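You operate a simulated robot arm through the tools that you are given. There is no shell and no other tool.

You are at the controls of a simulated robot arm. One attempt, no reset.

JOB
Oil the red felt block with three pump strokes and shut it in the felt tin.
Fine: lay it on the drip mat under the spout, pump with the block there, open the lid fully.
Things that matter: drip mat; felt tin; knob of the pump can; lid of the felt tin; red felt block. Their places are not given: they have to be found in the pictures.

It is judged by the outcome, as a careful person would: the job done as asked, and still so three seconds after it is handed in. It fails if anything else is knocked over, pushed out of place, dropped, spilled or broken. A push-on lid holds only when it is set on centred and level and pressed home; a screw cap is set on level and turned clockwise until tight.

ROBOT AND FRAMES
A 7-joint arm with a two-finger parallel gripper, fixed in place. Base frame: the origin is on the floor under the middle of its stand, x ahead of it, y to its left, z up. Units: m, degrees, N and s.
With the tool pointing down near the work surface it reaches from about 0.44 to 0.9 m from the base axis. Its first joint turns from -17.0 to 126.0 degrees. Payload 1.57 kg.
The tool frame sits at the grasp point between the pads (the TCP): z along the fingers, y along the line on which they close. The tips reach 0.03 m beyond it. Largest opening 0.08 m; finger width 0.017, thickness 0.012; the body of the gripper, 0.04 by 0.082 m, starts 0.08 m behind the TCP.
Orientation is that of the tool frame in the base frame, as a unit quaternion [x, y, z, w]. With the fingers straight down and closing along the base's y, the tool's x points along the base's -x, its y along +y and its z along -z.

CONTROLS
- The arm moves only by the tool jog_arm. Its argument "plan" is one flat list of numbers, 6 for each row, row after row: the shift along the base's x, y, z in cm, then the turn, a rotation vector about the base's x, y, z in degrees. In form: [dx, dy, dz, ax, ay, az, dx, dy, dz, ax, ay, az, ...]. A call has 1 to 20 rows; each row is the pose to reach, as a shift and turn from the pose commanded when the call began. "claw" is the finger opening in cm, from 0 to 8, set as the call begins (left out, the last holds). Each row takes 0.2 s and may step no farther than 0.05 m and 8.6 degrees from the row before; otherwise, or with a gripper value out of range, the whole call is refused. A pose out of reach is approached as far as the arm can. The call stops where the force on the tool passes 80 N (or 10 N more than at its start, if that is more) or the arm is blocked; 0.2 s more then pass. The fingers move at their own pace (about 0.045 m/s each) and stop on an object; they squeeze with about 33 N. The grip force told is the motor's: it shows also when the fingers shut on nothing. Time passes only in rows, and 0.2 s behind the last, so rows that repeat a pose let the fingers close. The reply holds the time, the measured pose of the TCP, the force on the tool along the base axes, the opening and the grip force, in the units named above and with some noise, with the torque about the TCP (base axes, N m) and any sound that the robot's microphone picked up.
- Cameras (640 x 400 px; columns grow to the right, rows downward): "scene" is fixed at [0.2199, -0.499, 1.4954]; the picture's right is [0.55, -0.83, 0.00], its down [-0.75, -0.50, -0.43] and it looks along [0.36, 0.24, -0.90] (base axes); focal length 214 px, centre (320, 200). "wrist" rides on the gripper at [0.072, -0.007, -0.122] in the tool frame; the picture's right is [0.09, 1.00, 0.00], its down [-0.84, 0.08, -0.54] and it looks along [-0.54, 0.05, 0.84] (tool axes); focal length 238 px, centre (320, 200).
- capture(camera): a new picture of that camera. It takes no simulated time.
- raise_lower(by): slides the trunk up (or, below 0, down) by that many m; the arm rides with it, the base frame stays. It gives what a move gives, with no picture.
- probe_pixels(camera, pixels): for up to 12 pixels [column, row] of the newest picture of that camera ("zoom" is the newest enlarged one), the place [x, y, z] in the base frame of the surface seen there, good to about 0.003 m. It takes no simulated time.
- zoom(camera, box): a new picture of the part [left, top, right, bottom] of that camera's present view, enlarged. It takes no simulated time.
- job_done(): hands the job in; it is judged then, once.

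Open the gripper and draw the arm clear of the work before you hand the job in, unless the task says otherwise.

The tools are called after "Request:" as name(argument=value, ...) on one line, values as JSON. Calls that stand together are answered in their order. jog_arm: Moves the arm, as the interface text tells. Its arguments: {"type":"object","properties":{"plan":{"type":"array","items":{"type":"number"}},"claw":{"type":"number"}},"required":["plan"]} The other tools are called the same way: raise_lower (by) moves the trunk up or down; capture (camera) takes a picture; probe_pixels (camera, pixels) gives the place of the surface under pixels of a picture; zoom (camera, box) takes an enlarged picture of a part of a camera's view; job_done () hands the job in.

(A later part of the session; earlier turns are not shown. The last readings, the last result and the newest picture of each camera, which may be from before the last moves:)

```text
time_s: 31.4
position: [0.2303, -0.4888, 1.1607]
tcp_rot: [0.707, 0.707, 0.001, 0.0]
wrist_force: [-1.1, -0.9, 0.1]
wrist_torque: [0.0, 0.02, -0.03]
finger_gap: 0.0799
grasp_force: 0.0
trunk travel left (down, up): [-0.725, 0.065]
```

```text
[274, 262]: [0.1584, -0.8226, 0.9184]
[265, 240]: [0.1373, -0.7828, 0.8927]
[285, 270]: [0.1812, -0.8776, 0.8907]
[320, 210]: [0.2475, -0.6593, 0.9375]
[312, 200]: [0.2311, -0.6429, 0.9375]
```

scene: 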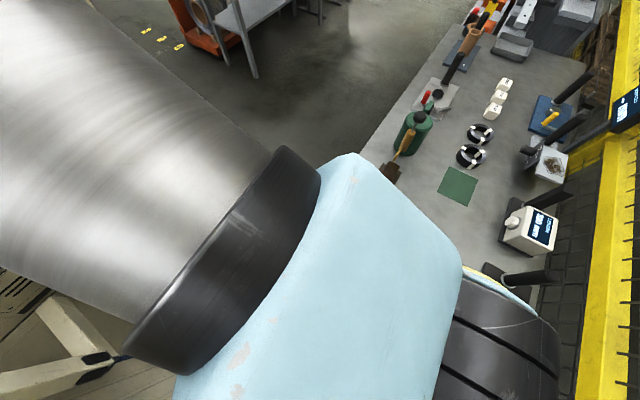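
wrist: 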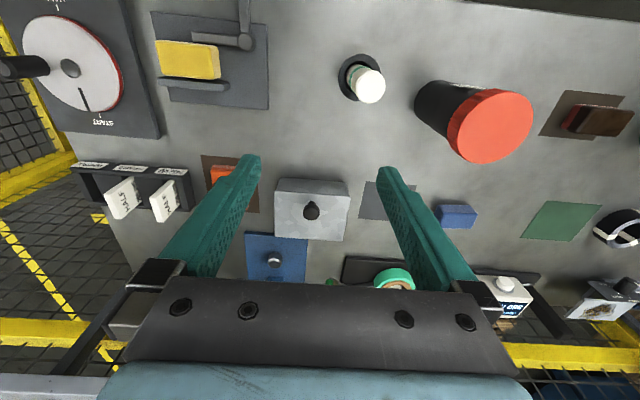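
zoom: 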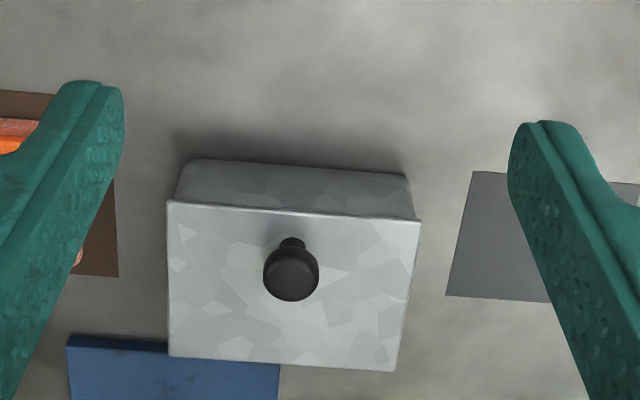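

The knob head is centred at about (0.2285,-0.650), top 0.967, and the hinge side is the back edge y≈−0.73. I tilt the tool 35° so it approaches from the robot side and go to a pre-grasp point 6 cm back from the knob.

Request:
jog_arm(plan=[0, -2, -2.5, -7, 0, 0, 0, -4, -5, -14, 0, 0, 0, -6, -7.5, -21, 0, 0, 0, -8, -10, -28, 0, 0, 0, -10, -12.2, -35, 0, 0, 0, -11.5, -14.2, -35, 0, 0, 0, -11.5, -14.2, -35, 0, 0], claw=5)

Request:
capture(camera="wrist")

Request:
capture(camera="scene")

```text
time_s: 33.0
position: [0.2285, -0.6056, 1.019]
tcp_rot: [0.675, 0.674, -0.213, 0.212]
wrist_force: [0.0, 1.0, -0.2]
wrist_torque: [-0.01, 0.03, -0.02]
finger_gap: 0.0504
grasp_force: 0.1
trunk travel left (down, up): [-0.725, 0.065]
```

```text
taken
```

wrist: 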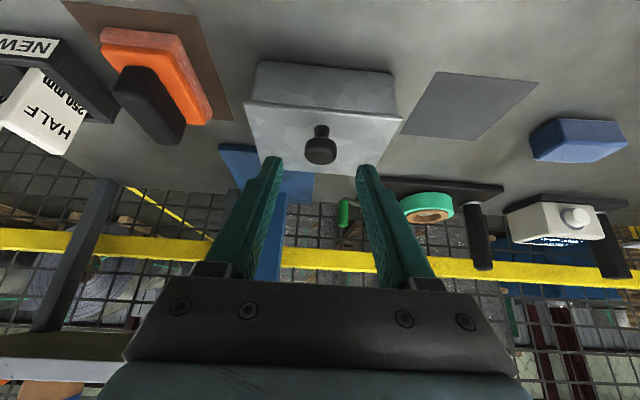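

```text
taken
```

scene: 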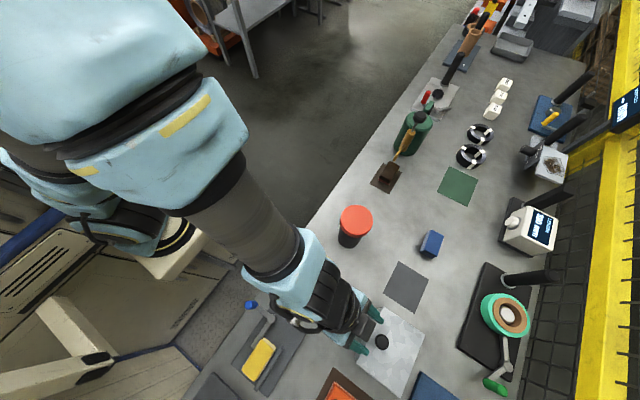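

The knob at (320,148) lies between the fingers in the wrist view. I zoom and probe for precise knob and lid geometry.

Request:
zoom(camera="wrist", box=[230, 50, 420, 190])

Request:
probe_pixels(camera="wrist", pixels=[[320, 152], [306, 150], [335, 150], [321, 132], [322, 126], [250, 106], [400, 121], [385, 172], [320, 162], [320, 176], [320, 110], [330, 85]])

```text
2.86 times, centred on (325, 120) of wrist
```

zoom: 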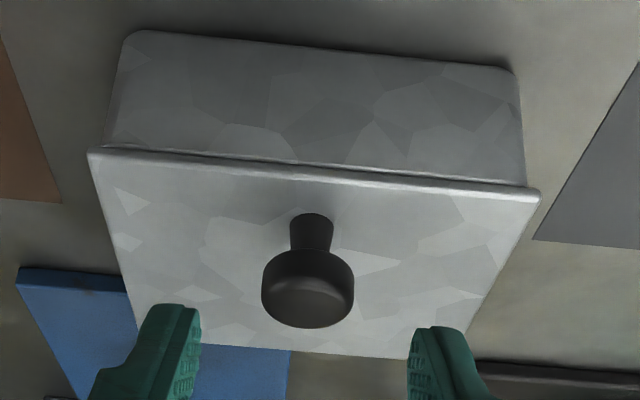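

```text
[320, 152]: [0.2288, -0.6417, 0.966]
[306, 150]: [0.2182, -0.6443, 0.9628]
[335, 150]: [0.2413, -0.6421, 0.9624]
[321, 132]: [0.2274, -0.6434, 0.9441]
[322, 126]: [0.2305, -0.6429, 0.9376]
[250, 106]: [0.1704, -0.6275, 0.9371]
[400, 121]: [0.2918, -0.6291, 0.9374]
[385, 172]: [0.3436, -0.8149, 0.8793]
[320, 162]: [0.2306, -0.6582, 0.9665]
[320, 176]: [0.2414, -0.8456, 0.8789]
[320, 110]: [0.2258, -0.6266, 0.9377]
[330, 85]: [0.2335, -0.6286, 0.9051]
```

Knob head: z≈0.952–0.967, centre (0.229,-0.650). I advance along the tool axis so the pads come either side of the head, about 4 mm clear of the lid.

Request:
jog_arm(plan=[0, -1.2, -1.6, 0, 0, 0, 0, -2.4, -3.2, 0, 0, 0, 0, -3.6, -4.8, 0, 0, 0, 0, -3.6, -4.8, 0, 0, 0], claw=5)

Request:
zoom(camera="wrist", box=[230, 80, 420, 220])

```text
time_s: 34.0
position: [0.2288, -0.6421, 0.9678]
tcp_rot: [0.675, 0.674, -0.213, 0.213]
wrist_force: [0.1, -0.5, -0.2]
wrist_torque: [-0.01, -0.05, 0.01]
finger_gap: 0.0501
grasp_force: 0.1
trunk travel left (down, up): [-0.725, 0.065]
```

```text
2.86 times, centred on (325, 150) of wrist
```

zoom: 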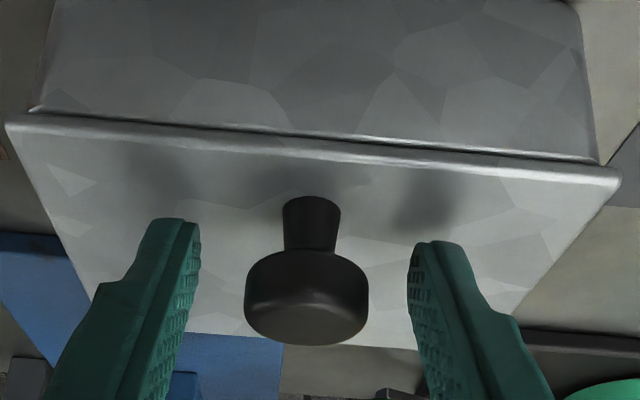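

The fingers straddle the knob head. I close on it.

Request:
jog_arm(plan=[0, 0, 0, 0, 0, 0, 0, 0, 0, 0, 0, 0, 0, 0, 0, 0, 0, 0, 0, 0, 0, 0, 0, 0], claw=1)

Request:
zoom(camera="wrist", box=[230, 80, 420, 220])

```text
time_s: 35.0
position: [0.2296, -0.6414, 0.9694]
tcp_rot: [0.674, 0.674, -0.213, 0.213]
wrist_force: [4.4, 0.0, -0.9]
wrist_torque: [0.04, -0.04, 0.05]
finger_gap: 0.027
grasp_force: 38.0
trunk travel left (down, up): [-0.725, 0.065]
```

```text
2.86 times, centred on (325, 150) of wrist
```

zoom: 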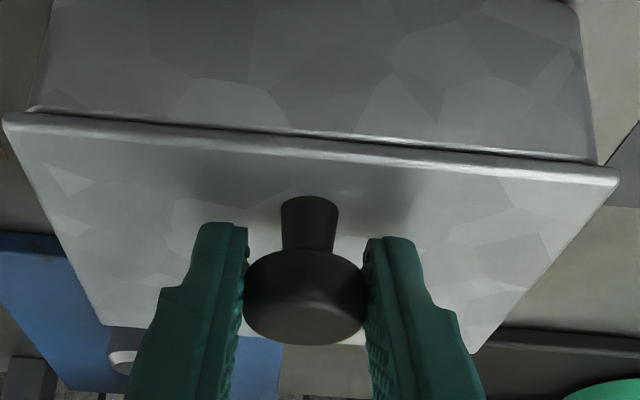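

The knob is held (gap 2.7 cm, 38 N). I lift the first 8° of an arc about the back edge (y≈−0.731, z≈0.934), turning the tool with it, to check that the lid is hinged there.

Request:
jog_arm(plan=[0, -0.27, 0.62, 4, 0, 0, 0, -0.58, 1.21, 8, 0, 0, 0, -0.58, 1.21, 8, 0, 0])

Request:
zoom(camera="wrist", box=[200, 60, 440, 220])

Request:
zoom(camera="scene", box=[330, 270, 450, 400])

```text
time_s: 35.8
position: [0.2296, -0.646, 0.9805]
tcp_rot: [0.688, 0.687, -0.165, 0.164]
wrist_force: [2.9, 4.6, 9.0]
wrist_torque: [-0.6, -0.05, -0.06]
finger_gap: 0.0268
grasp_force: 37.2
trunk travel left (down, up): [-0.725, 0.065]
```

```text
2.50 times, centred on (320, 140) of wrist
```

zoom: 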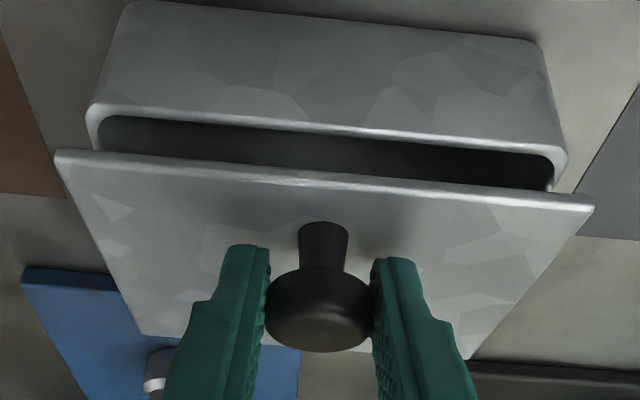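

```text
3.08 times, centred on (390, 335) of scene
```

zoom: 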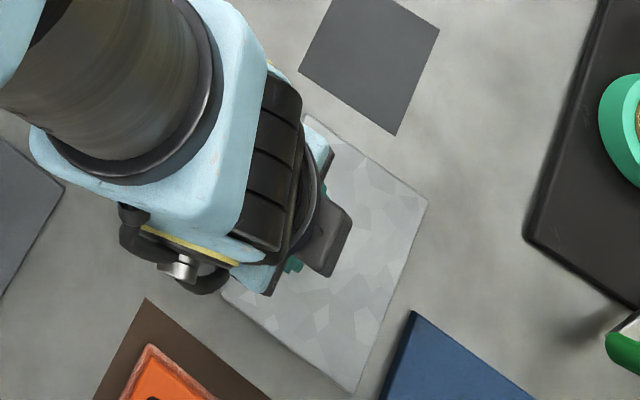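

The lid's front edge has lifted while its back stays, so it is hinged at the back. I probe the lid to measure its actual angle and refine the hinge position.

Request:
zoom(camera="wrist", box=[200, 60, 440, 220])

Request:
probe_pixels(camera="zoom", pixels=[[70, 165], [140, 325], [585, 215], [475, 345], [200, 190], [150, 300], [520, 240], [480, 300], [320, 340], [130, 125], [540, 165], [320, 240]])

```text
2.50 times, centred on (320, 140) of wrist
```

zoom: 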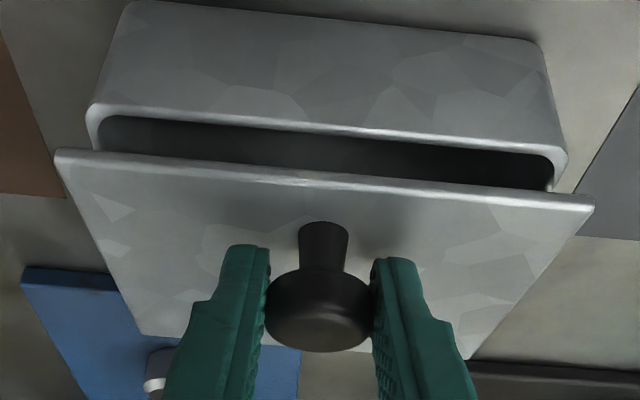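

```text
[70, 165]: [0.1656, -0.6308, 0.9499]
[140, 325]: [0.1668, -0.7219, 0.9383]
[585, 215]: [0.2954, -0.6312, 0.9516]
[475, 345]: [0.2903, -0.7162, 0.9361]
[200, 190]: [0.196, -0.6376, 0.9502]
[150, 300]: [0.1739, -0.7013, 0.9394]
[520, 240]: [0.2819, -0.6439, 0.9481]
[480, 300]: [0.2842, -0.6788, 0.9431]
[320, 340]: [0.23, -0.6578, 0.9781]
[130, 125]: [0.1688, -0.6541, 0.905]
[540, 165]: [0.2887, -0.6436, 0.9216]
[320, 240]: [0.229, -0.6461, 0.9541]
```

The lid stands at about 8.5°, consistent with the tool's turn; slight forces suggest the hinge is a little farther back. I go on to 16° with a refined hinge (y −0.738, z 0.936).

Request:
jog_arm(plan=[0, -0.33, 0.68, 4, 0, 0, 0, -0.69, 1.32, 8, 0, 0, 0, -0.69, 1.32, 8, 0, 0])

```text
time_s: 36.6
position: [0.2299, -0.6546, 0.9925]
tcp_rot: [0.697, 0.698, -0.116, 0.115]
wrist_force: [6.0, -2.5, -7.6]
wrist_torque: [0.5, -0.05, 0.12]
finger_gap: 0.0269
grasp_force: 38.1
trunk travel left (down, up): [-0.725, 0.065]
```

Forces are small and flipped sign, so the hinge fit is about (y −0.730, z 0.9345). I continue the arc to 32°.

Request:
jog_arm(plan=[0, -0.4, 0.3, 4, 0, 0, 0, -0.87, 0.78, 8, 0, 0, 0, -1.35, 1.22, 12, 0, 0, 0, -1.87, 1.64, 16, 0, 0, 0, -1.87, 1.64, 16, 0, 0])

Request:
capture(camera="wrist")

Request:
capture(camera="scene")

```text
time_s: 37.8
position: [0.2293, -0.6724, 1.0121]
tcp_rot: [0.706, 0.707, -0.019, 0.02]
wrist_force: [21.0, 2.3, 17.5]
wrist_torque: [-0.89, -0.35, 0.06]
finger_gap: 0.027
grasp_force: 37.6
trunk travel left (down, up): [-0.725, 0.065]
```

```text
taken
```

wrist: 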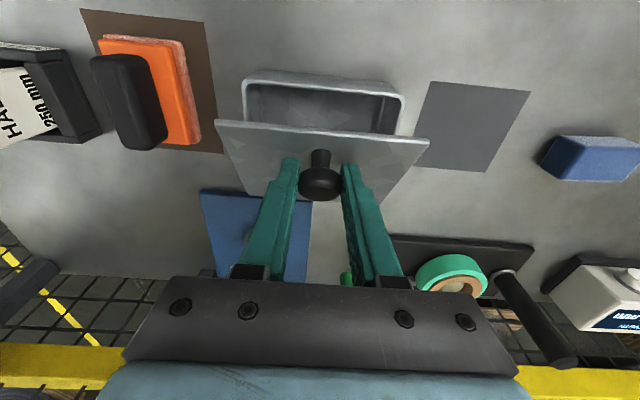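

```text
taken
```

scene: 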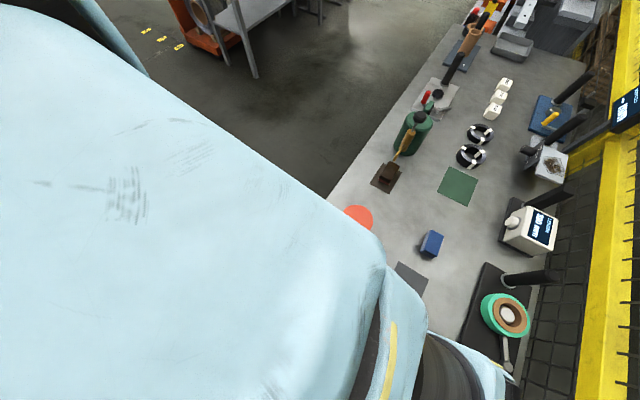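

The lid is at about 32° and the tin's empty inside shows at (325,105). There is some side load (21 N in x), so I probe the lid plane to align the arc better.

Request:
probe_pixels(camera="wrist", pixels=[[222, 126], [424, 146], [245, 185], [388, 195], [260, 150], [400, 160], [375, 200], [250, 190], [320, 188], [305, 185], [336, 185], [325, 95]])

Request:
zoom(camera="wrist", box=[200, 60, 450, 220])

```text
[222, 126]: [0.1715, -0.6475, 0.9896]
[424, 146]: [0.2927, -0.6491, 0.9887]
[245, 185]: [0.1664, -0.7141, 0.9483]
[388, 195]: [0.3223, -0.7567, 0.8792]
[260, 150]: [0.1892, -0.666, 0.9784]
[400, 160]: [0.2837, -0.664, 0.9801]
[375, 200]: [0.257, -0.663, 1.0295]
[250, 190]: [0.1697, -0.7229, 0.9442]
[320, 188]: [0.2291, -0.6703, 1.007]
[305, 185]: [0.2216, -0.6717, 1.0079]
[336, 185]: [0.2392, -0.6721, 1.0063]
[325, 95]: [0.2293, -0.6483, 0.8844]
```

```text
2.50 times, centred on (325, 140) of wrist
```

zoom: 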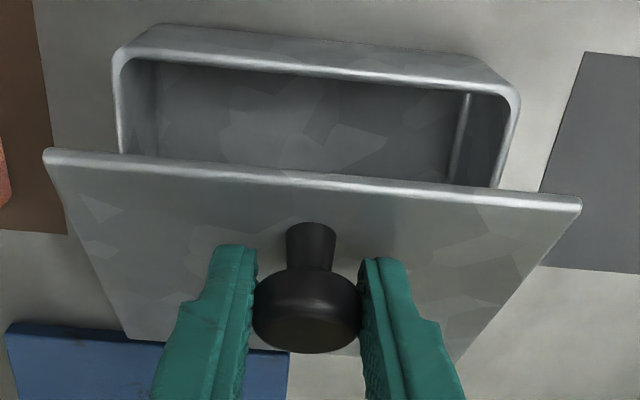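

The lid plane slopes 31°, giving a hinge near (y −0.733, z 0.934). I correct x by +2 mm and continue to 40°.

Request:
jog_arm(plan=[0.2, -0.6, 0.55, 4, 0, 0, 0.2, -1.21, 0.91, 8, 0, 0, 0.2, -1.21, 0.91, 8, 0, 0])

```text
time_s: 38.6
position: [0.2301, -0.6844, 1.0187]
tcp_rot: [0.707, 0.706, 0.03, -0.031]
wrist_force: [11.7, -7.0, 6.5]
wrist_torque: [-0.98, -0.17, -0.08]
finger_gap: 0.0269
grasp_force: 37.4
trunk travel left (down, up): [-0.725, 0.065]
```

Side load halved. Now I let the knob begin to pivot in the pads: the lid goes to 48° while the tool turns only 2°, and I watch the torque.

Request:
jog_arm(plan=[0.1, -0.55, 0.31, 1, 0, 0, 0.2, -1.11, 0.59, 2, 0, 0, 0.2, -1.11, 0.59, 2, 0, 0])

Request:
zoom(camera="wrist", box=[200, 60, 450, 240])

```text
time_s: 39.4
position: [0.2295, -0.6951, 1.024]
tcp_rot: [0.706, 0.705, 0.043, -0.045]
wrist_force: [-4.8, 9.5, -8.2]
wrist_torque: [1.19, 0.08, 0.0]
finger_gap: 0.027
grasp_force: 37.3
trunk travel left (down, up): [-0.725, 0.065]
```

```text
2.22 times, centred on (325, 150) of wrist
```

zoom: 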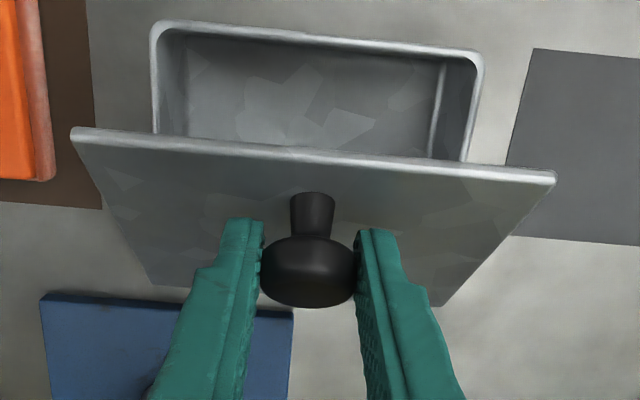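

Torque is now +1.2 Nm with about 12 N force. I probe the lid to see whether it really turned relative to the tool.

Request:
probe_pixels(camera="zoom", pixels=[[85, 140], [545, 182], [150, 270], [160, 280], [440, 295], [460, 265], [120, 200], [500, 220], [310, 280], [310, 170]])

```text
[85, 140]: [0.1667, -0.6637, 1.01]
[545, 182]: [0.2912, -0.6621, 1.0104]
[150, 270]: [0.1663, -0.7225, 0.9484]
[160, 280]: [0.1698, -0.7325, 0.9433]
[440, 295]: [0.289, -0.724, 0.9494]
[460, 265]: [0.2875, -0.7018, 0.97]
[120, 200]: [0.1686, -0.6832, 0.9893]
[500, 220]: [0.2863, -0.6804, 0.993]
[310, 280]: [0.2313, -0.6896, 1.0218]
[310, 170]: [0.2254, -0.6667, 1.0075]
```

The lid is at about 44.5°, trailing my command by ~3° with modest forces. I continue the arc toward 64° with the tool turning to 16°.

Request:
jog_arm(plan=[0, -0.62, 0.24, 2.5, 0, 0, 0, -1.23, 0.43, 5, 0, 0, 0, -1.87, 0.6, 7, 0, 0, 0, -2.5, 0.7, 9, 0, 0, 0, -2.5, 0.7, 9, 0, 0])

Request:
zoom(camera="wrist", box=[200, 60, 450, 240])

```text
time_s: 40.6
position: [0.2308, -0.7202, 1.0325]
tcp_rot: [0.701, 0.699, 0.097, -0.099]
wrist_force: [-22.3, 11.8, 1.5]
wrist_torque: [0.98, 0.37, 0.08]
finger_gap: 0.0268
grasp_force: 37.9
trunk travel left (down, up): [-0.725, 0.065]
```

```text
2.22 times, centred on (325, 150) of wrist
```

zoom: 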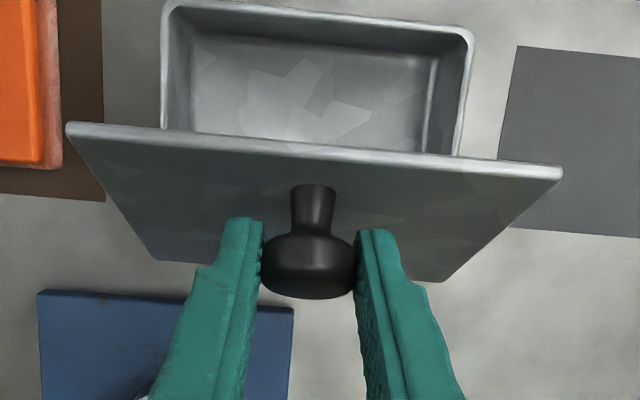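

The side load is −22 N in x now, so I will shift x back. I probe the lid's angle first.

Request:
probe_pixels(camera="zoom", pixels=[[85, 136], [545, 178], [150, 250], [440, 272], [120, 195], [500, 220], [180, 20], [460, 50], [310, 265]])

```text
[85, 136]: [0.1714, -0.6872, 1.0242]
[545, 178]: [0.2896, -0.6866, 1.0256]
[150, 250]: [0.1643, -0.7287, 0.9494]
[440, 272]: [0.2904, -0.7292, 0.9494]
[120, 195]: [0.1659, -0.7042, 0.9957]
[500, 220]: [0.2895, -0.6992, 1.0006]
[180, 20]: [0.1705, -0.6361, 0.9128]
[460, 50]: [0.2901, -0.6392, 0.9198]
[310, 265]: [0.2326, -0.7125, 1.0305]
```

The lid is at 61°. I shift x by −2.5 mm and continue to 80° with the tool turning to 24°.

Request:
jog_arm(plan=[-0.12, -0.65, 0.06, 2, 0, 0, -0.25, -1.29, 0.09, 4, 0, 0, -0.25, -1.94, 0.06, 6, 0, 0, -0.25, -2.58, 0, 8, 0, 0, -0.25, -2.58, 0, 8, 0, 0])

Request:
zoom(camera="wrist", box=[200, 60, 450, 240])

```text
time_s: 41.8
position: [0.2302, -0.747, 1.0332]
tcp_rot: [0.692, 0.692, 0.147, -0.145]
wrist_force: [-13.1, 5.2, 12.8]
wrist_torque: [0.74, 0.17, 0.18]
finger_gap: 0.0269
grasp_force: 37.5
trunk travel left (down, up): [-0.725, 0.065]
```

```text
2.22 times, centred on (325, 150) of wrist
```

zoom: 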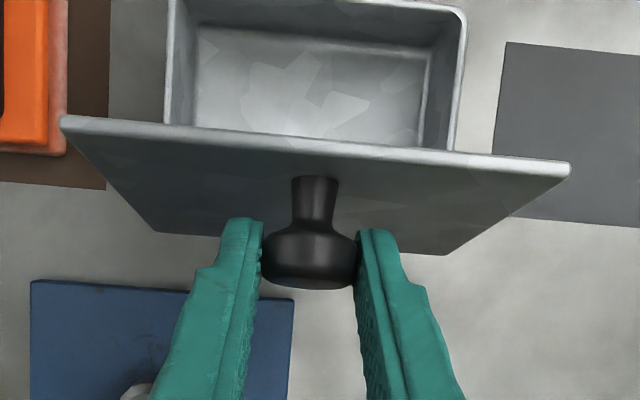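

The lid is nearing upright. I continue to 96° with the tool at 32°, nudging x by −1.5 mm more.

Request:
jog_arm(plan=[-0.1, -0.64, -0.1, 2, 0, 0, -0.15, -1.27, -0.23, 4, 0, 0, -0.15, -1.89, -0.43, 6, 0, 0, -0.15, -2.51, -0.67, 8, 0, 0, -0.15, -2.51, -0.67, 8, 0, 0])

Request:
zoom(camera="wrist", box=[200, 60, 450, 240])

Request:
capture(camera="scene")

```text
time_s: 43.0
position: [0.2295, -0.767, 1.0273]
tcp_rot: [0.68, 0.681, 0.193, -0.191]
wrist_force: [6.3, -10.2, 25.3]
wrist_torque: [-0.18, -0.06, -0.06]
finger_gap: 0.0273
grasp_force: 37.7
out of reach, approached as far as the arm can: row 4, 5
trunk travel left (down, up): [-0.725, 0.065]
```

```text
2.22 times, centred on (325, 150) of wrist
```

zoom: 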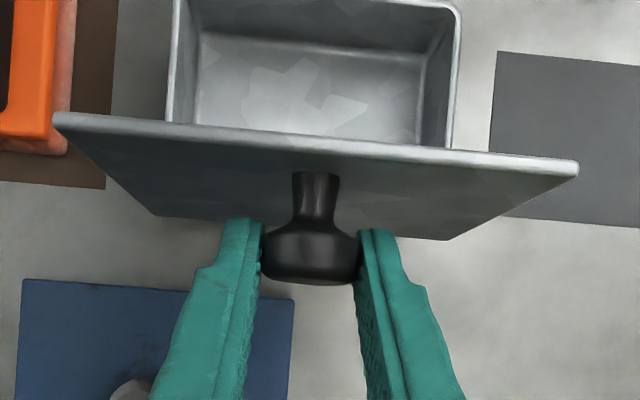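

```text
taken
```

scene: 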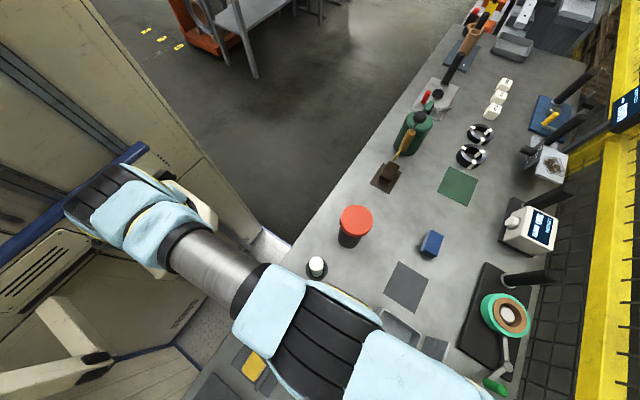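

The arm reports the reach limit at this tilt. I probe the lid to see how far it has opened.

Request:
zoom(camera="wrist", box=[200, 60, 450, 240])

Request:
probe_pixels(camera="zoom", pixels=[[85, 130], [545, 172], [150, 205], [440, 230], [120, 170], [500, 205], [190, 20], [450, 40], [310, 250], [300, 110]])

```text
2.22 times, centred on (325, 150) of wrist
```

zoom: 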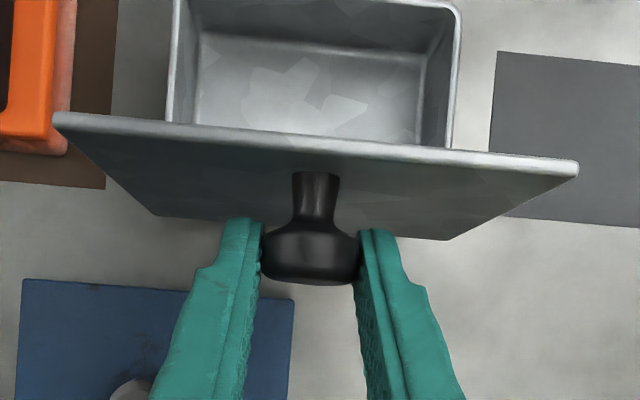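

```text
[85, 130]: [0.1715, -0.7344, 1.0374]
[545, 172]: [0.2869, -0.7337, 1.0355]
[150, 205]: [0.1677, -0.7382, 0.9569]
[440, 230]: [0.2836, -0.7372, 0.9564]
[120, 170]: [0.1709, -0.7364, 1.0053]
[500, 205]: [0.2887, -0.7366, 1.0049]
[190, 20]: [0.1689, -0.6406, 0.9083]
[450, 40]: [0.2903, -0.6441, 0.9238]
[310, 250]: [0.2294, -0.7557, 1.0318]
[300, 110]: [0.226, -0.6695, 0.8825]
```

The lid stands near 87–88°. To gain reach I turn the tool back toward vertical by 16° (letting the knob pivot in the pads) while pushing on to about 100°.

Request:
jog_arm(plan=[0, 0, 0, -5, 0, 0, 0, -0.05, -0.05, -10, 0, 0, 0, -0.1, -0.1, -16, 0, 0, 0, -0.17, -0.15, -16, 0, 0, 0, -0.17, -0.15, -16, 0, 0])

Request:
zoom(camera="wrist", box=[200, 60, 450, 240])

Request:
probe_pixels(camera="zoom", pixels=[[85, 130], [545, 172], [150, 205], [440, 230], [120, 170], [500, 205], [310, 250]])

```text
time_s: 44.2
position: [0.2288, -0.7684, 1.0228]
tcp_rot: [0.699, 0.701, 0.099, -0.099]
wrist_force: [17.8, 9.9, -11.7]
wrist_torque: [0.42, -0.08, -0.15]
finger_gap: 0.0243
grasp_force: 36.9
trunk travel left (down, up): [-0.725, 0.065]
```

```text
2.22 times, centred on (325, 150) of wrist
```

zoom: 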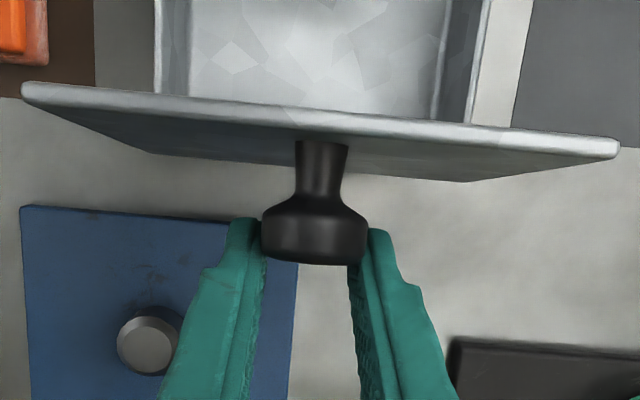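

```text
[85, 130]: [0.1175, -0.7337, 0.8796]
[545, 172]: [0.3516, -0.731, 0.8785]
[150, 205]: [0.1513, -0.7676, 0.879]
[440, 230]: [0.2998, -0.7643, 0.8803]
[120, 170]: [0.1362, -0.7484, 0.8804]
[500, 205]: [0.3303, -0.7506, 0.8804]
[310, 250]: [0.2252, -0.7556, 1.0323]
```

The gap fell to 2.4 cm, meaning the pads now hold the knob off-centre. I probe the lid and knob again with the fresh zoom coordinates.

Request:
probe_pixels(camera="zoom", pixels=[[50, 98], [590, 150], [150, 140], [460, 172], [120, 125], [520, 160], [290, 245], [340, 245], [315, 205], [320, 150]])

Request:
capture(camera="wrist")

```text
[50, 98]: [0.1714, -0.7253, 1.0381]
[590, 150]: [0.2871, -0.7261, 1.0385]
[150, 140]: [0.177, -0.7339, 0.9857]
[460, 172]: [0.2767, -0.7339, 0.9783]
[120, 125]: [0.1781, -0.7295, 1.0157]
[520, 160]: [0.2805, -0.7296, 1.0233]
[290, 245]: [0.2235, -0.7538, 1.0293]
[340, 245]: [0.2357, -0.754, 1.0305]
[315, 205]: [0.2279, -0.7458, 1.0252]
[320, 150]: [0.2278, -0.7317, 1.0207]
```

```text
taken
```

wrist: 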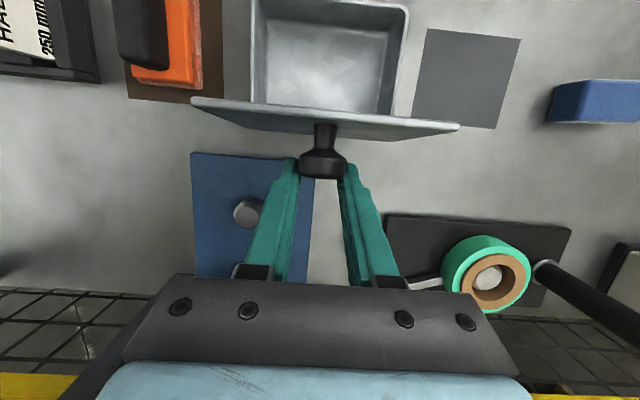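

The lid is near 82°, close to its balance point, with the pads holding the knob's outer rim. I pull gently along the arc (mostly −y) while turning the tool +8°, to carry the lid past vertical.

Request:
jog_arm(plan=[0.1, -0.25, -0.12, 2.5, 0, 0, 0.2, -0.5, -0.2, 5, 0, 0, 0.2, -0.8, -0.28, 7, 0, 0, 0.2, -1.1, -0.36, 9, 0, 0, 0.2, -1.1, -0.36, 9, 0, 0])

Request:
capture(camera="wrist")

```text
time_s: 45.4
position: [0.2301, -0.7813, 1.019]
tcp_rot: [0.691, 0.69, 0.153, -0.155]
wrist_force: [7.5, 7.7, -29.1]
wrist_torque: [-0.7, 0.06, -0.06]
finger_gap: 0.0241
grasp_force: 36.6
trunk travel left (down, up): [-0.725, 0.065]
```

```text
taken
```

wrist: 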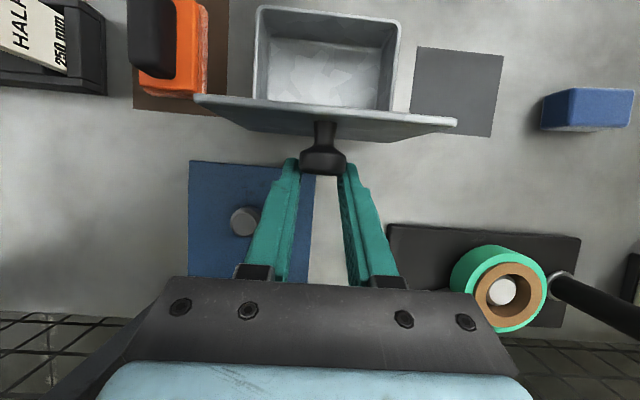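

The grip held and the lid followed, but I am pulling up with 29 N; I probe the lid's angle and then ease down.

Request:
probe_pixels(camera="wrist", pixels=[[202, 98], [450, 122], [240, 117], [400, 130], [262, 123], [390, 137], [316, 165], [332, 165], [320, 130], [262, 12], [395, 28], [325, 70]])

Request:
zoom(camera="wrist", box=[230, 60, 420, 200])

```text
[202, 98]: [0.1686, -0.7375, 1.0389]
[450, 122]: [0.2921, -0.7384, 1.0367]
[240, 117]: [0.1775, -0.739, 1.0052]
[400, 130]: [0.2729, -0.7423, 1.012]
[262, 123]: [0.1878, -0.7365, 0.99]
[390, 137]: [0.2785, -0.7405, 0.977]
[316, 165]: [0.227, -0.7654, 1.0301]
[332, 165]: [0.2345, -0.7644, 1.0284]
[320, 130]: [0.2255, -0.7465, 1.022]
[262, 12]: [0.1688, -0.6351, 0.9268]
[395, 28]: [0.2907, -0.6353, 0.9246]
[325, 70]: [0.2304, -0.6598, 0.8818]
```

```text
2.86 times, centred on (325, 130) of wrist
```

zoom: 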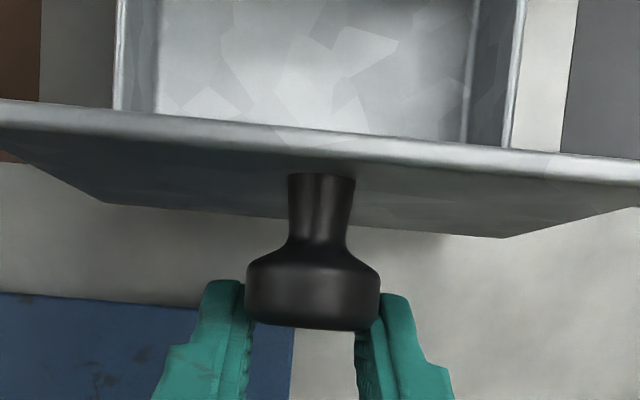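

The lid is now upright at about 90°. I ease down to relieve the pull and continue drawing it back past vertical.

Request:
jog_arm(plan=[0, -0.15, -0.25, 0, 0, 0, 0, -0.4, -0.4, 0, 0, 0, 0, -0.7, -0.5, 0, 0, 0, 0, -1.0, -0.6, 0, 0, 0, 0, -1.0, -0.6, 0, 0, 0])

Request:
capture(camera="wrist")

Request:
capture(camera="scene")

```text
time_s: 46.6
position: [0.2294, -0.7893, 1.014]
tcp_rot: [0.69, 0.691, 0.152, -0.153]
wrist_force: [-0.6, -0.3, -0.6]
wrist_torque: [0.02, 0.01, -0.03]
finger_gap: 0.0097
grasp_force: 0.1
trunk travel left (down, up): [-0.725, 0.065]
```

```text
taken
```

wrist: 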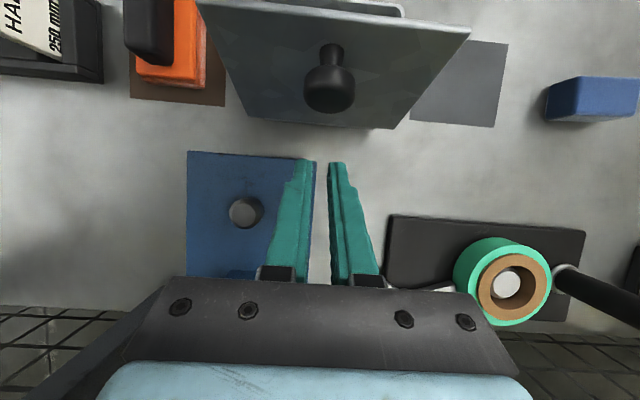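

```text
taken
```

scene: 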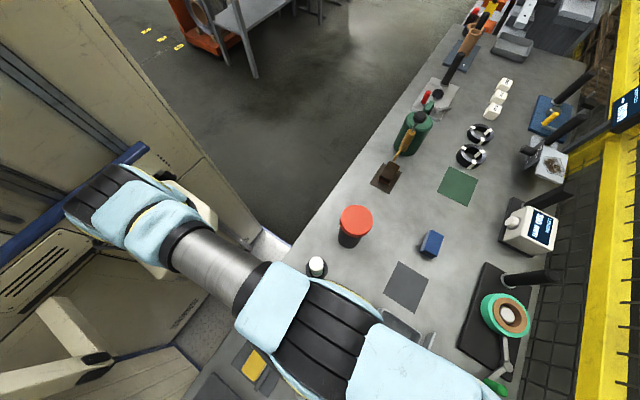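

The knob slipped free; I check whether the lid is falling shut or holding at an angle.

Request:
probe_pixels(camera="wrist", pixels=[[215, 12], [455, 40], [250, 105], [395, 120], [330, 95], [300, 40]])

Request:
jog_arm(plan=[0, 0, 0, 0, 0, 0])

Request:
capture(camera="wrist")

```text
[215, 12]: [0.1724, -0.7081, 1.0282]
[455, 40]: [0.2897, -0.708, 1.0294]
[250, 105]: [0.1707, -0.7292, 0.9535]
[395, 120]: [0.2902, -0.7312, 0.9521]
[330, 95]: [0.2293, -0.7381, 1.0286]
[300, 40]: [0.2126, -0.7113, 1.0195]
```

```text
time_s: 47.0
position: [0.2298, -0.7896, 1.0143]
tcp_rot: [0.69, 0.69, 0.153, -0.153]
wrist_force: [0.1, -0.1, 0.4]
wrist_torque: [0.03, 0.0, 0.02]
finger_gap: 0.0097
grasp_force: 0.2
trunk travel left (down, up): [-0.725, 0.065]
```

```text
taken
```

wrist: 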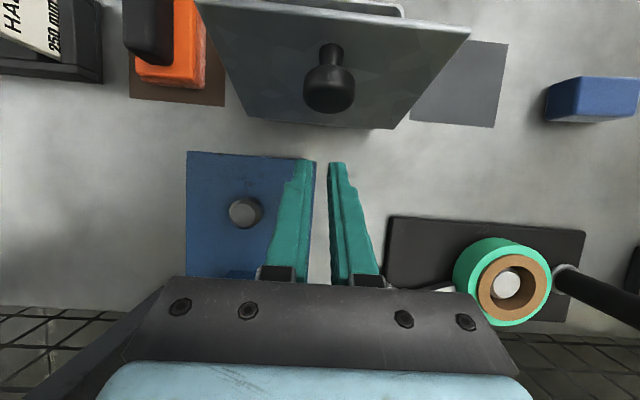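

Good: the lid stays by itself at about 74° (hinge friction), so I can push it from the inside. I raise the gripper straight up while turning it back to vertical, fingers closed.

Request:
jog_arm(plan=[0, -0.3, 2.5, -5, 0, 0, 0, -0.3, 6, -11, 0, 0, 0, 0, 9.5, -18, 0, 0, 0, 0, 13, -25, 0, 0, 0, 0, 13, -25, 0, 0], claw=0)

Request:
capture(camera="wrist")

```text
time_s: 48.2
position: [0.2323, -0.7887, 1.1455]
tcp_rot: [0.707, 0.708, 0.0, 0.001]
wrist_force: [-0.8, 0.0, 0.3]
wrist_torque: [0.01, 0.02, -0.04]
finger_gap: 0.0001
grasp_force: 21.7
trunk travel left (down, up): [-0.725, 0.065]
```

```text
taken
```

wrist: 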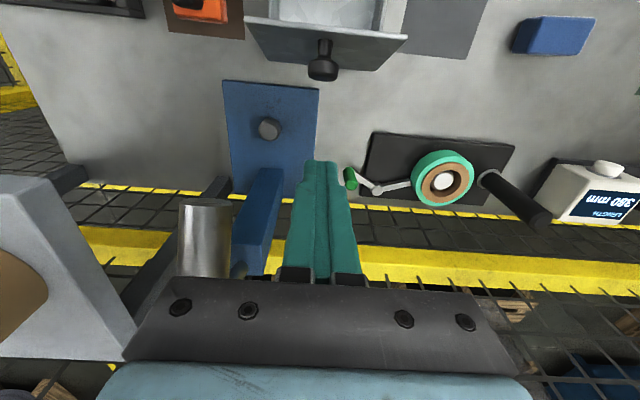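

The gripper is vertical and clear above. I pass over the lid's top edge (z≈1.04) to the inside and lower the closed fingertips to z≈1.00 in front of it.

Request:
jog_arm(plan=[0, 4, 0, 0, 0, 0, 0, 8, 0, 0, 0, 0, 0, 12, 0, 0, 0, 0, 0, 15.5, 0, 0, 0, 0, 0, 15.5, -4, 0, 0, 0, 0, 15.5, -8, 0, 0, 0, 0, 15.5, -11.5, 0, 0, 0, 0, 15.5, -11.5, 0, 0, 0], claw=0)

Request:
capture(camera="wrist")

```text
time_s: 50.0
position: [0.227, -0.635, 1.028]
tcp_rot: [0.707, 0.707, 0.0, 0.0]
wrist_force: [-0.6, 0.3, 1.1]
wrist_torque: [-0.04, -0.01, 0.01]
finger_gap: 0.0002
grasp_force: 21.1
trunk travel left (down, up): [-0.725, 0.065]
```

```text
taken
```

wrist: 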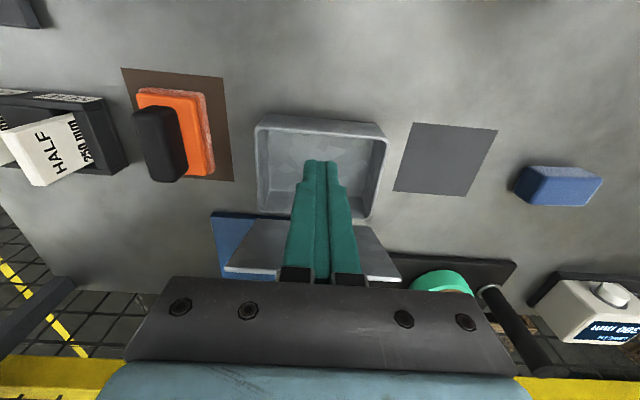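

The open tin is seen at (320,165), the lid behind the fingers at (320,255). I probe the tin rim and the lid before pushing.

Request:
probe_pixels(camera="wrist", pixels=[[258, 128], [383, 140], [370, 212], [262, 205], [245, 265], [390, 265], [275, 235], [360, 235], [290, 160], [355, 170], [275, 145], [365, 150]])

```text
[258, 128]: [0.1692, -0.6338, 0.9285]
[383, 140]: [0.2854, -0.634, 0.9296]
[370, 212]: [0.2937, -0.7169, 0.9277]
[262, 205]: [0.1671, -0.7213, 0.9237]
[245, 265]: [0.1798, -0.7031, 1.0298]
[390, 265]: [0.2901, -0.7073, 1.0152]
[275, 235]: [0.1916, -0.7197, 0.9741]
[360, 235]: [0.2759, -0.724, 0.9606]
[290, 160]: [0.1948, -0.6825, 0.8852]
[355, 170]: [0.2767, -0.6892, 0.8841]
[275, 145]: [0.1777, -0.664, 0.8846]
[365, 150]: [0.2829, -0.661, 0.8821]
```

I push the lid back (−y) with the closed fingertips, about 2 cm past the contact point, and read the force.

Request:
jog_arm(plan=[0, -3, 0, 0, 0, 0, 0, -6, 0, 0, 0, 0, 0, -7.2, 0, 0, 0, 0, 0, -8.4, 0, 0, 0, 0, 0, -9.4, 0, 0, 0, 0, 0, -9.4, 0, 0, 0, 0])

Request:
capture(camera="wrist")

```text
time_s: 51.4
position: [0.2294, -0.7274, 1.0282]
tcp_rot: [0.707, 0.707, 0.001, 0.0]
wrist_force: [0.3, 0.6, -0.5]
wrist_torque: [-0.02, -0.01, 0.0]
finger_gap: 0.0001
grasp_force: 21.4
trunk travel left (down, up): [-0.725, 0.065]
```

```text
taken
```

wrist: 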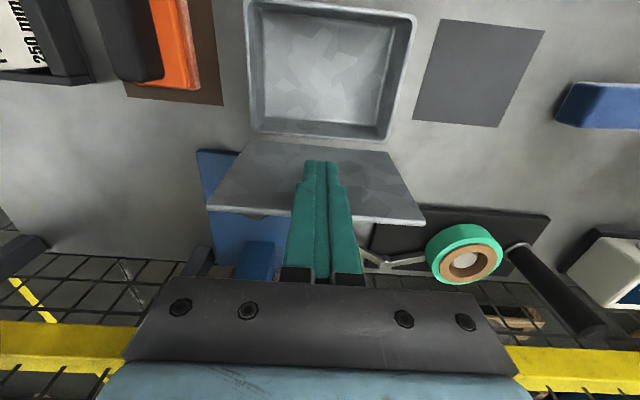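

The lid swung back easily and now shows its inner face at (320,185). I probe its angle.

Request:
probe_pixels(camera="wrist", pixels=[[255, 145], [375, 155], [215, 205], [418, 218], [240, 180], [390, 195], [260, 215], [360, 220]])

Request:
zoom(camera="wrist", box=[190, 0, 450, 240])

```text
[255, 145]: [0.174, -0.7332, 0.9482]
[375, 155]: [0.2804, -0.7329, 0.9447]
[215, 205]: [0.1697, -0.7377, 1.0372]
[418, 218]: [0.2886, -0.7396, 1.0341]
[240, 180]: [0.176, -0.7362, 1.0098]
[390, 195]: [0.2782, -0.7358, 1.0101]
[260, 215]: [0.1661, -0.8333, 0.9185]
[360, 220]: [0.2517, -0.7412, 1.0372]
```

```text
1.67 times, centred on (320, 120) of wrist
```

zoom: 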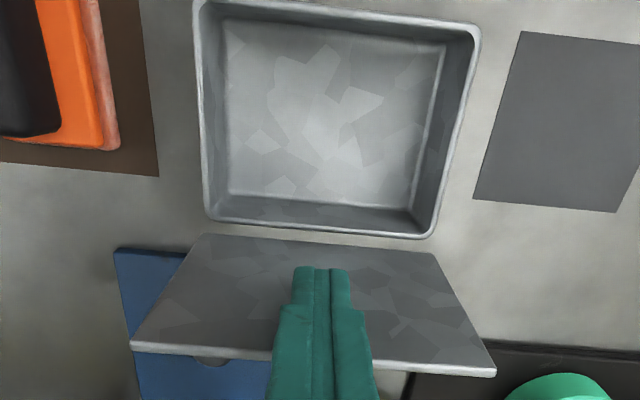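

The lid is at about 93.5°, moving with hardly any force. I push on in small steps, looking for its end stop.

Request:
jog_arm(plan=[0, -0.5, 0, 0, 0, 0, 0, -1.0, 0, 0, 0, 0, 0, -1.5, 0, 0, 0, 0, 0, -2.0, 0, 0, 0, 0, 0, -2.0, 0, 0, 0, 0])

Request:
capture(camera="wrist")

Request:
probe_pixels(camera="wrist", pixels=[[255, 115], [385, 130], [215, 205], [418, 218], [240, 160], [395, 180]])

```text
time_s: 52.6
position: [0.2302, -0.7451, 1.0301]
tcp_rot: [0.707, 0.707, 0.003, -0.002]
wrist_force: [-2.1, 34.3, 2.4]
wrist_torque: [0.99, 0.0, -0.03]
finger_gap: 0.0001
grasp_force: 21.9
trunk travel left (down, up): [-0.725, 0.065]
```

```text
taken
```

wrist: 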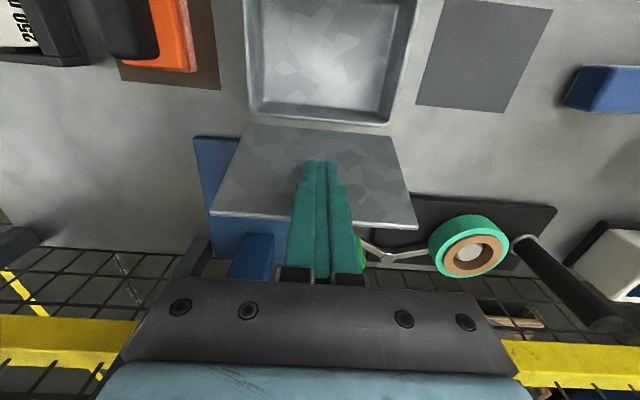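

```text
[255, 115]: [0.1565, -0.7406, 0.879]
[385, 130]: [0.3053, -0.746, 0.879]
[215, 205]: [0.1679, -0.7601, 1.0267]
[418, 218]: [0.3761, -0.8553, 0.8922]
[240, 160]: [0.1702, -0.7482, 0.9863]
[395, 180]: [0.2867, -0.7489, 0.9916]
```

The stop was met (34 N, lid about 106°): fully open. I back off at once and rise, then check that the lid stays and the tin has not moved.

Request:
jog_arm(plan=[0, 1, 0, 0, 0, 0, 0, 4, 1, 0, 0, 0, 0, 8, 3, 0, 0, 0, 0, 10, 7, 0, 0, 0, 0, 12, 11, 0, 0, 0, 0, 15, 14, 0, 0, 0, 0, 15, 14, 0, 0, 0])

Request:
capture(camera="wrist")

Request:
capture(camera="scene")

```text
time_s: 54.2
position: [0.2335, -0.5991, 1.1717]
tcp_rot: [0.707, 0.707, 0.0, 0.0]
wrist_force: [-0.4, -0.5, 0.3]
wrist_torque: [0.02, 0.05, -0.02]
finger_gap: 0.0
grasp_force: 21.6
trunk travel left (down, up): [-0.725, 0.065]
```

```text
taken
```

wrist: 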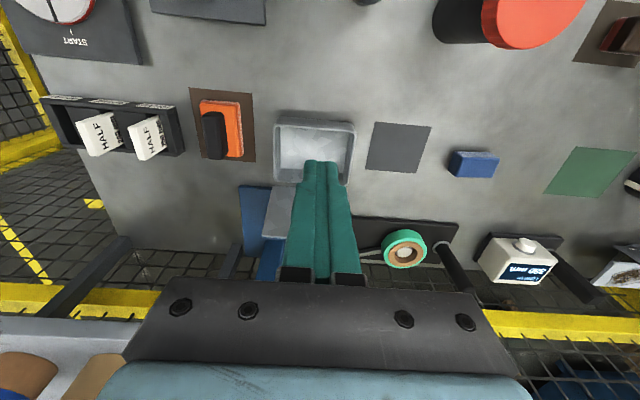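

```text
taken
```

scene: 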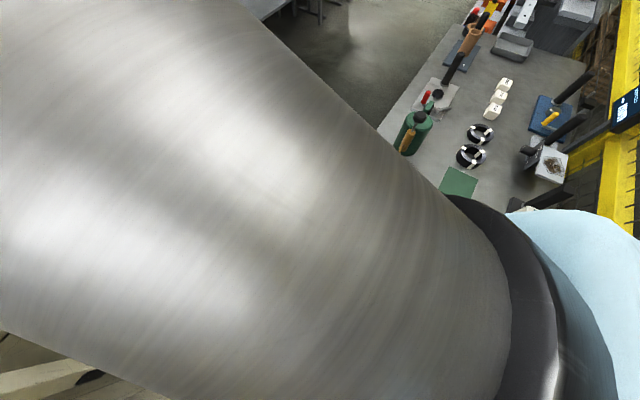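

The lid stays open. Now I go back to the block: swing over at z≈1.17, turning the tool +90° so the fingers close along y again.

Request:
jog_arm(plan=[3.1, 1.03, 0, 0, 0, 7.5, 6.2, 2.05, 0, 0, 0, 15, 9.3, 3.08, 0, 0, 0, 22.5, 12.4, 4.1, 0, 0, 0, 30, 15.5, 5.13, 0, 0, 0, 37.5, 18.6, 6.15, 0, 0, 0, 45, 21.7, 7.18, 0, 0, 0, 52.5, 24.8, 8.2, 0, 0, 0, 60, 27.9, 9.2, 0, 0, 0, 67.5, 31, 10.25, 0, 0, 0, 75, 34.1, 11.3, 0, 0, 0, 82.5, 37.2, 12.3, 0, 0, 0, 90, 37.2, 12.3, 0, 0, 0, 90], claw=7)

Request:
capture(camera="wrist")

Request:
capture(camera="scene")

```text
time_s: 57.0
position: [0.6067, -0.4756, 1.1706]
tcp_rot: [-0.001, 1.0, -0.001, -0.001]
wrist_force: [-0.8, 0.1, -0.5]
wrist_torque: [0.05, -0.02, 0.01]
finger_gap: 0.07
grasp_force: 0.0
trunk travel left (down, up): [-0.725, 0.065]
```

```text
taken
```

wrist: 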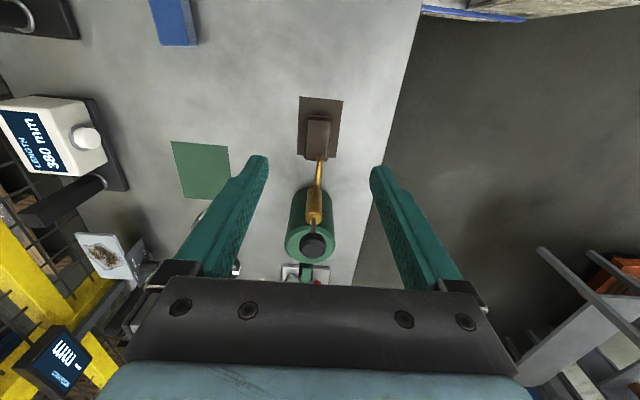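

```text
taken
```

scene: 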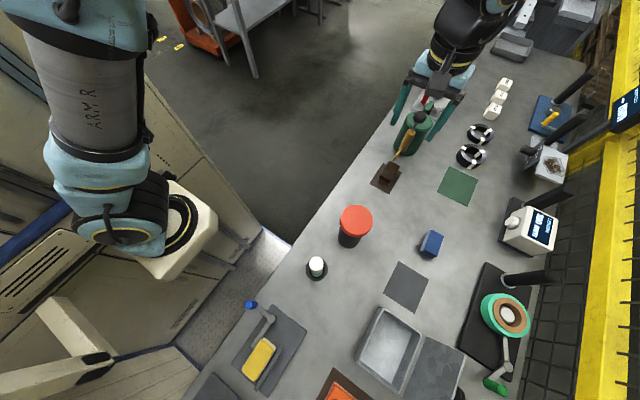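

The scene view shows the open tin at (390,350) and its lid lying back at (430,370). I zoom there to verify the lid and interior, and probe the block.

Request:
zoom(camera="scene", box=[340, 295, 480, 400])

Request:
probe_pixels(camera="zoom", pixels=[[212, 60], [385, 172], [80, 250], [240, 385], [230, 200], [150, 230], [300, 150], [560, 230], [400, 200], [460, 370], [300, 360], [200, 110]])

Request:
probe_pixels(camera="wrist", pixels=[[307, 120], [330, 120], [307, 150], [330, 155], [319, 135], [319, 117], [320, 160], [313, 240]])

```text
3.81 times, centred on (410, 348) of scene
```

zoom: 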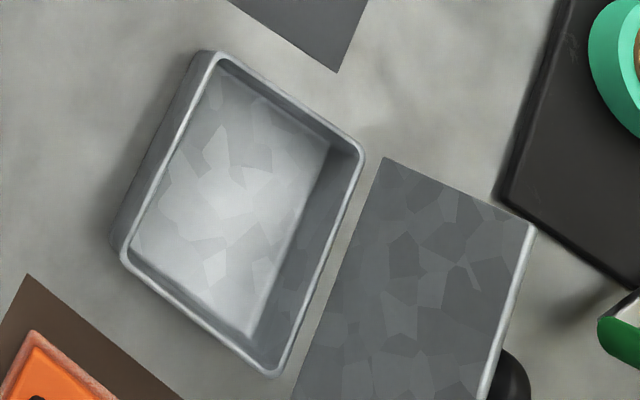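

```text
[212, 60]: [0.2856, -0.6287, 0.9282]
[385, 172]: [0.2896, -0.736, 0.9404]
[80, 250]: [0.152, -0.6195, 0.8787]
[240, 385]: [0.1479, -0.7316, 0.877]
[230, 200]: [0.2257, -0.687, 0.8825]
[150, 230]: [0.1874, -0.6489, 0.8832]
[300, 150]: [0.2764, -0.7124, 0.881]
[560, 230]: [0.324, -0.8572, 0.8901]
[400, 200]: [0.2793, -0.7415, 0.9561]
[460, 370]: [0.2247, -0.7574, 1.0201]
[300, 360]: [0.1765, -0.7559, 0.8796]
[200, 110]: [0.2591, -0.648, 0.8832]
```

```text
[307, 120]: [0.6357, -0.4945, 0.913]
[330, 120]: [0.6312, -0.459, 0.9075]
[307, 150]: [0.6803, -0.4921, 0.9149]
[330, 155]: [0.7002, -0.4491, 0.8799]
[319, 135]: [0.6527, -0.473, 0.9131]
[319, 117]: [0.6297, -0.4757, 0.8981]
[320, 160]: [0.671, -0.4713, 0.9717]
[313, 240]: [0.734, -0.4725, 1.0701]
```

The block is unchanged at centre (0.662,-0.476). I descend at x≈0.607 with the fingers open 7 cm, short of the spout.

Request:
jog_arm(plan=[0, 0, -4.5, 0, 0, 0, 0, 0, -9, 0, 0, 0, 0, 0, -13.5, 0, 0, 0, 0, 0, -18, 0, 0, 0, 0, 0, -22, 0, 0, 0, 0, 0, -24.5, 0, 0, 0, 0, 0, -25.4, 0, 0, 0, 0, 0, -25.4, 0, 0, 0], claw=7)

Request:
capture(camera="wrist")

```text
time_s: 58.8
position: [0.6042, -0.4759, 0.9158]
tcp_rot: [0.0, 1.0, 0.0, 0.0]
wrist_force: [0.5, 0.3, 0.0]
wrist_torque: [0.05, 0.0, 0.02]
finger_gap: 0.0699
grasp_force: 0.0
trunk travel left (down, up): [-0.725, 0.065]
```

```text
taken
```

wrist: 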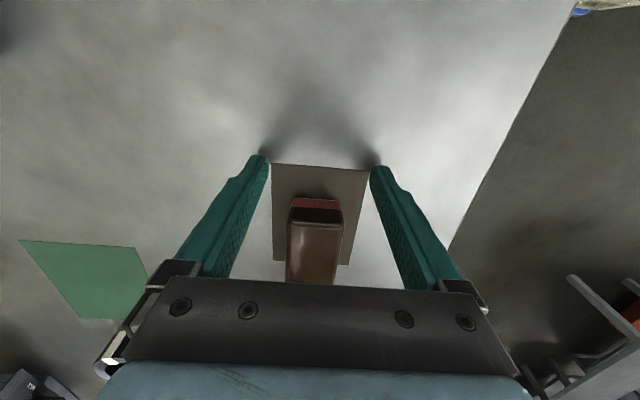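

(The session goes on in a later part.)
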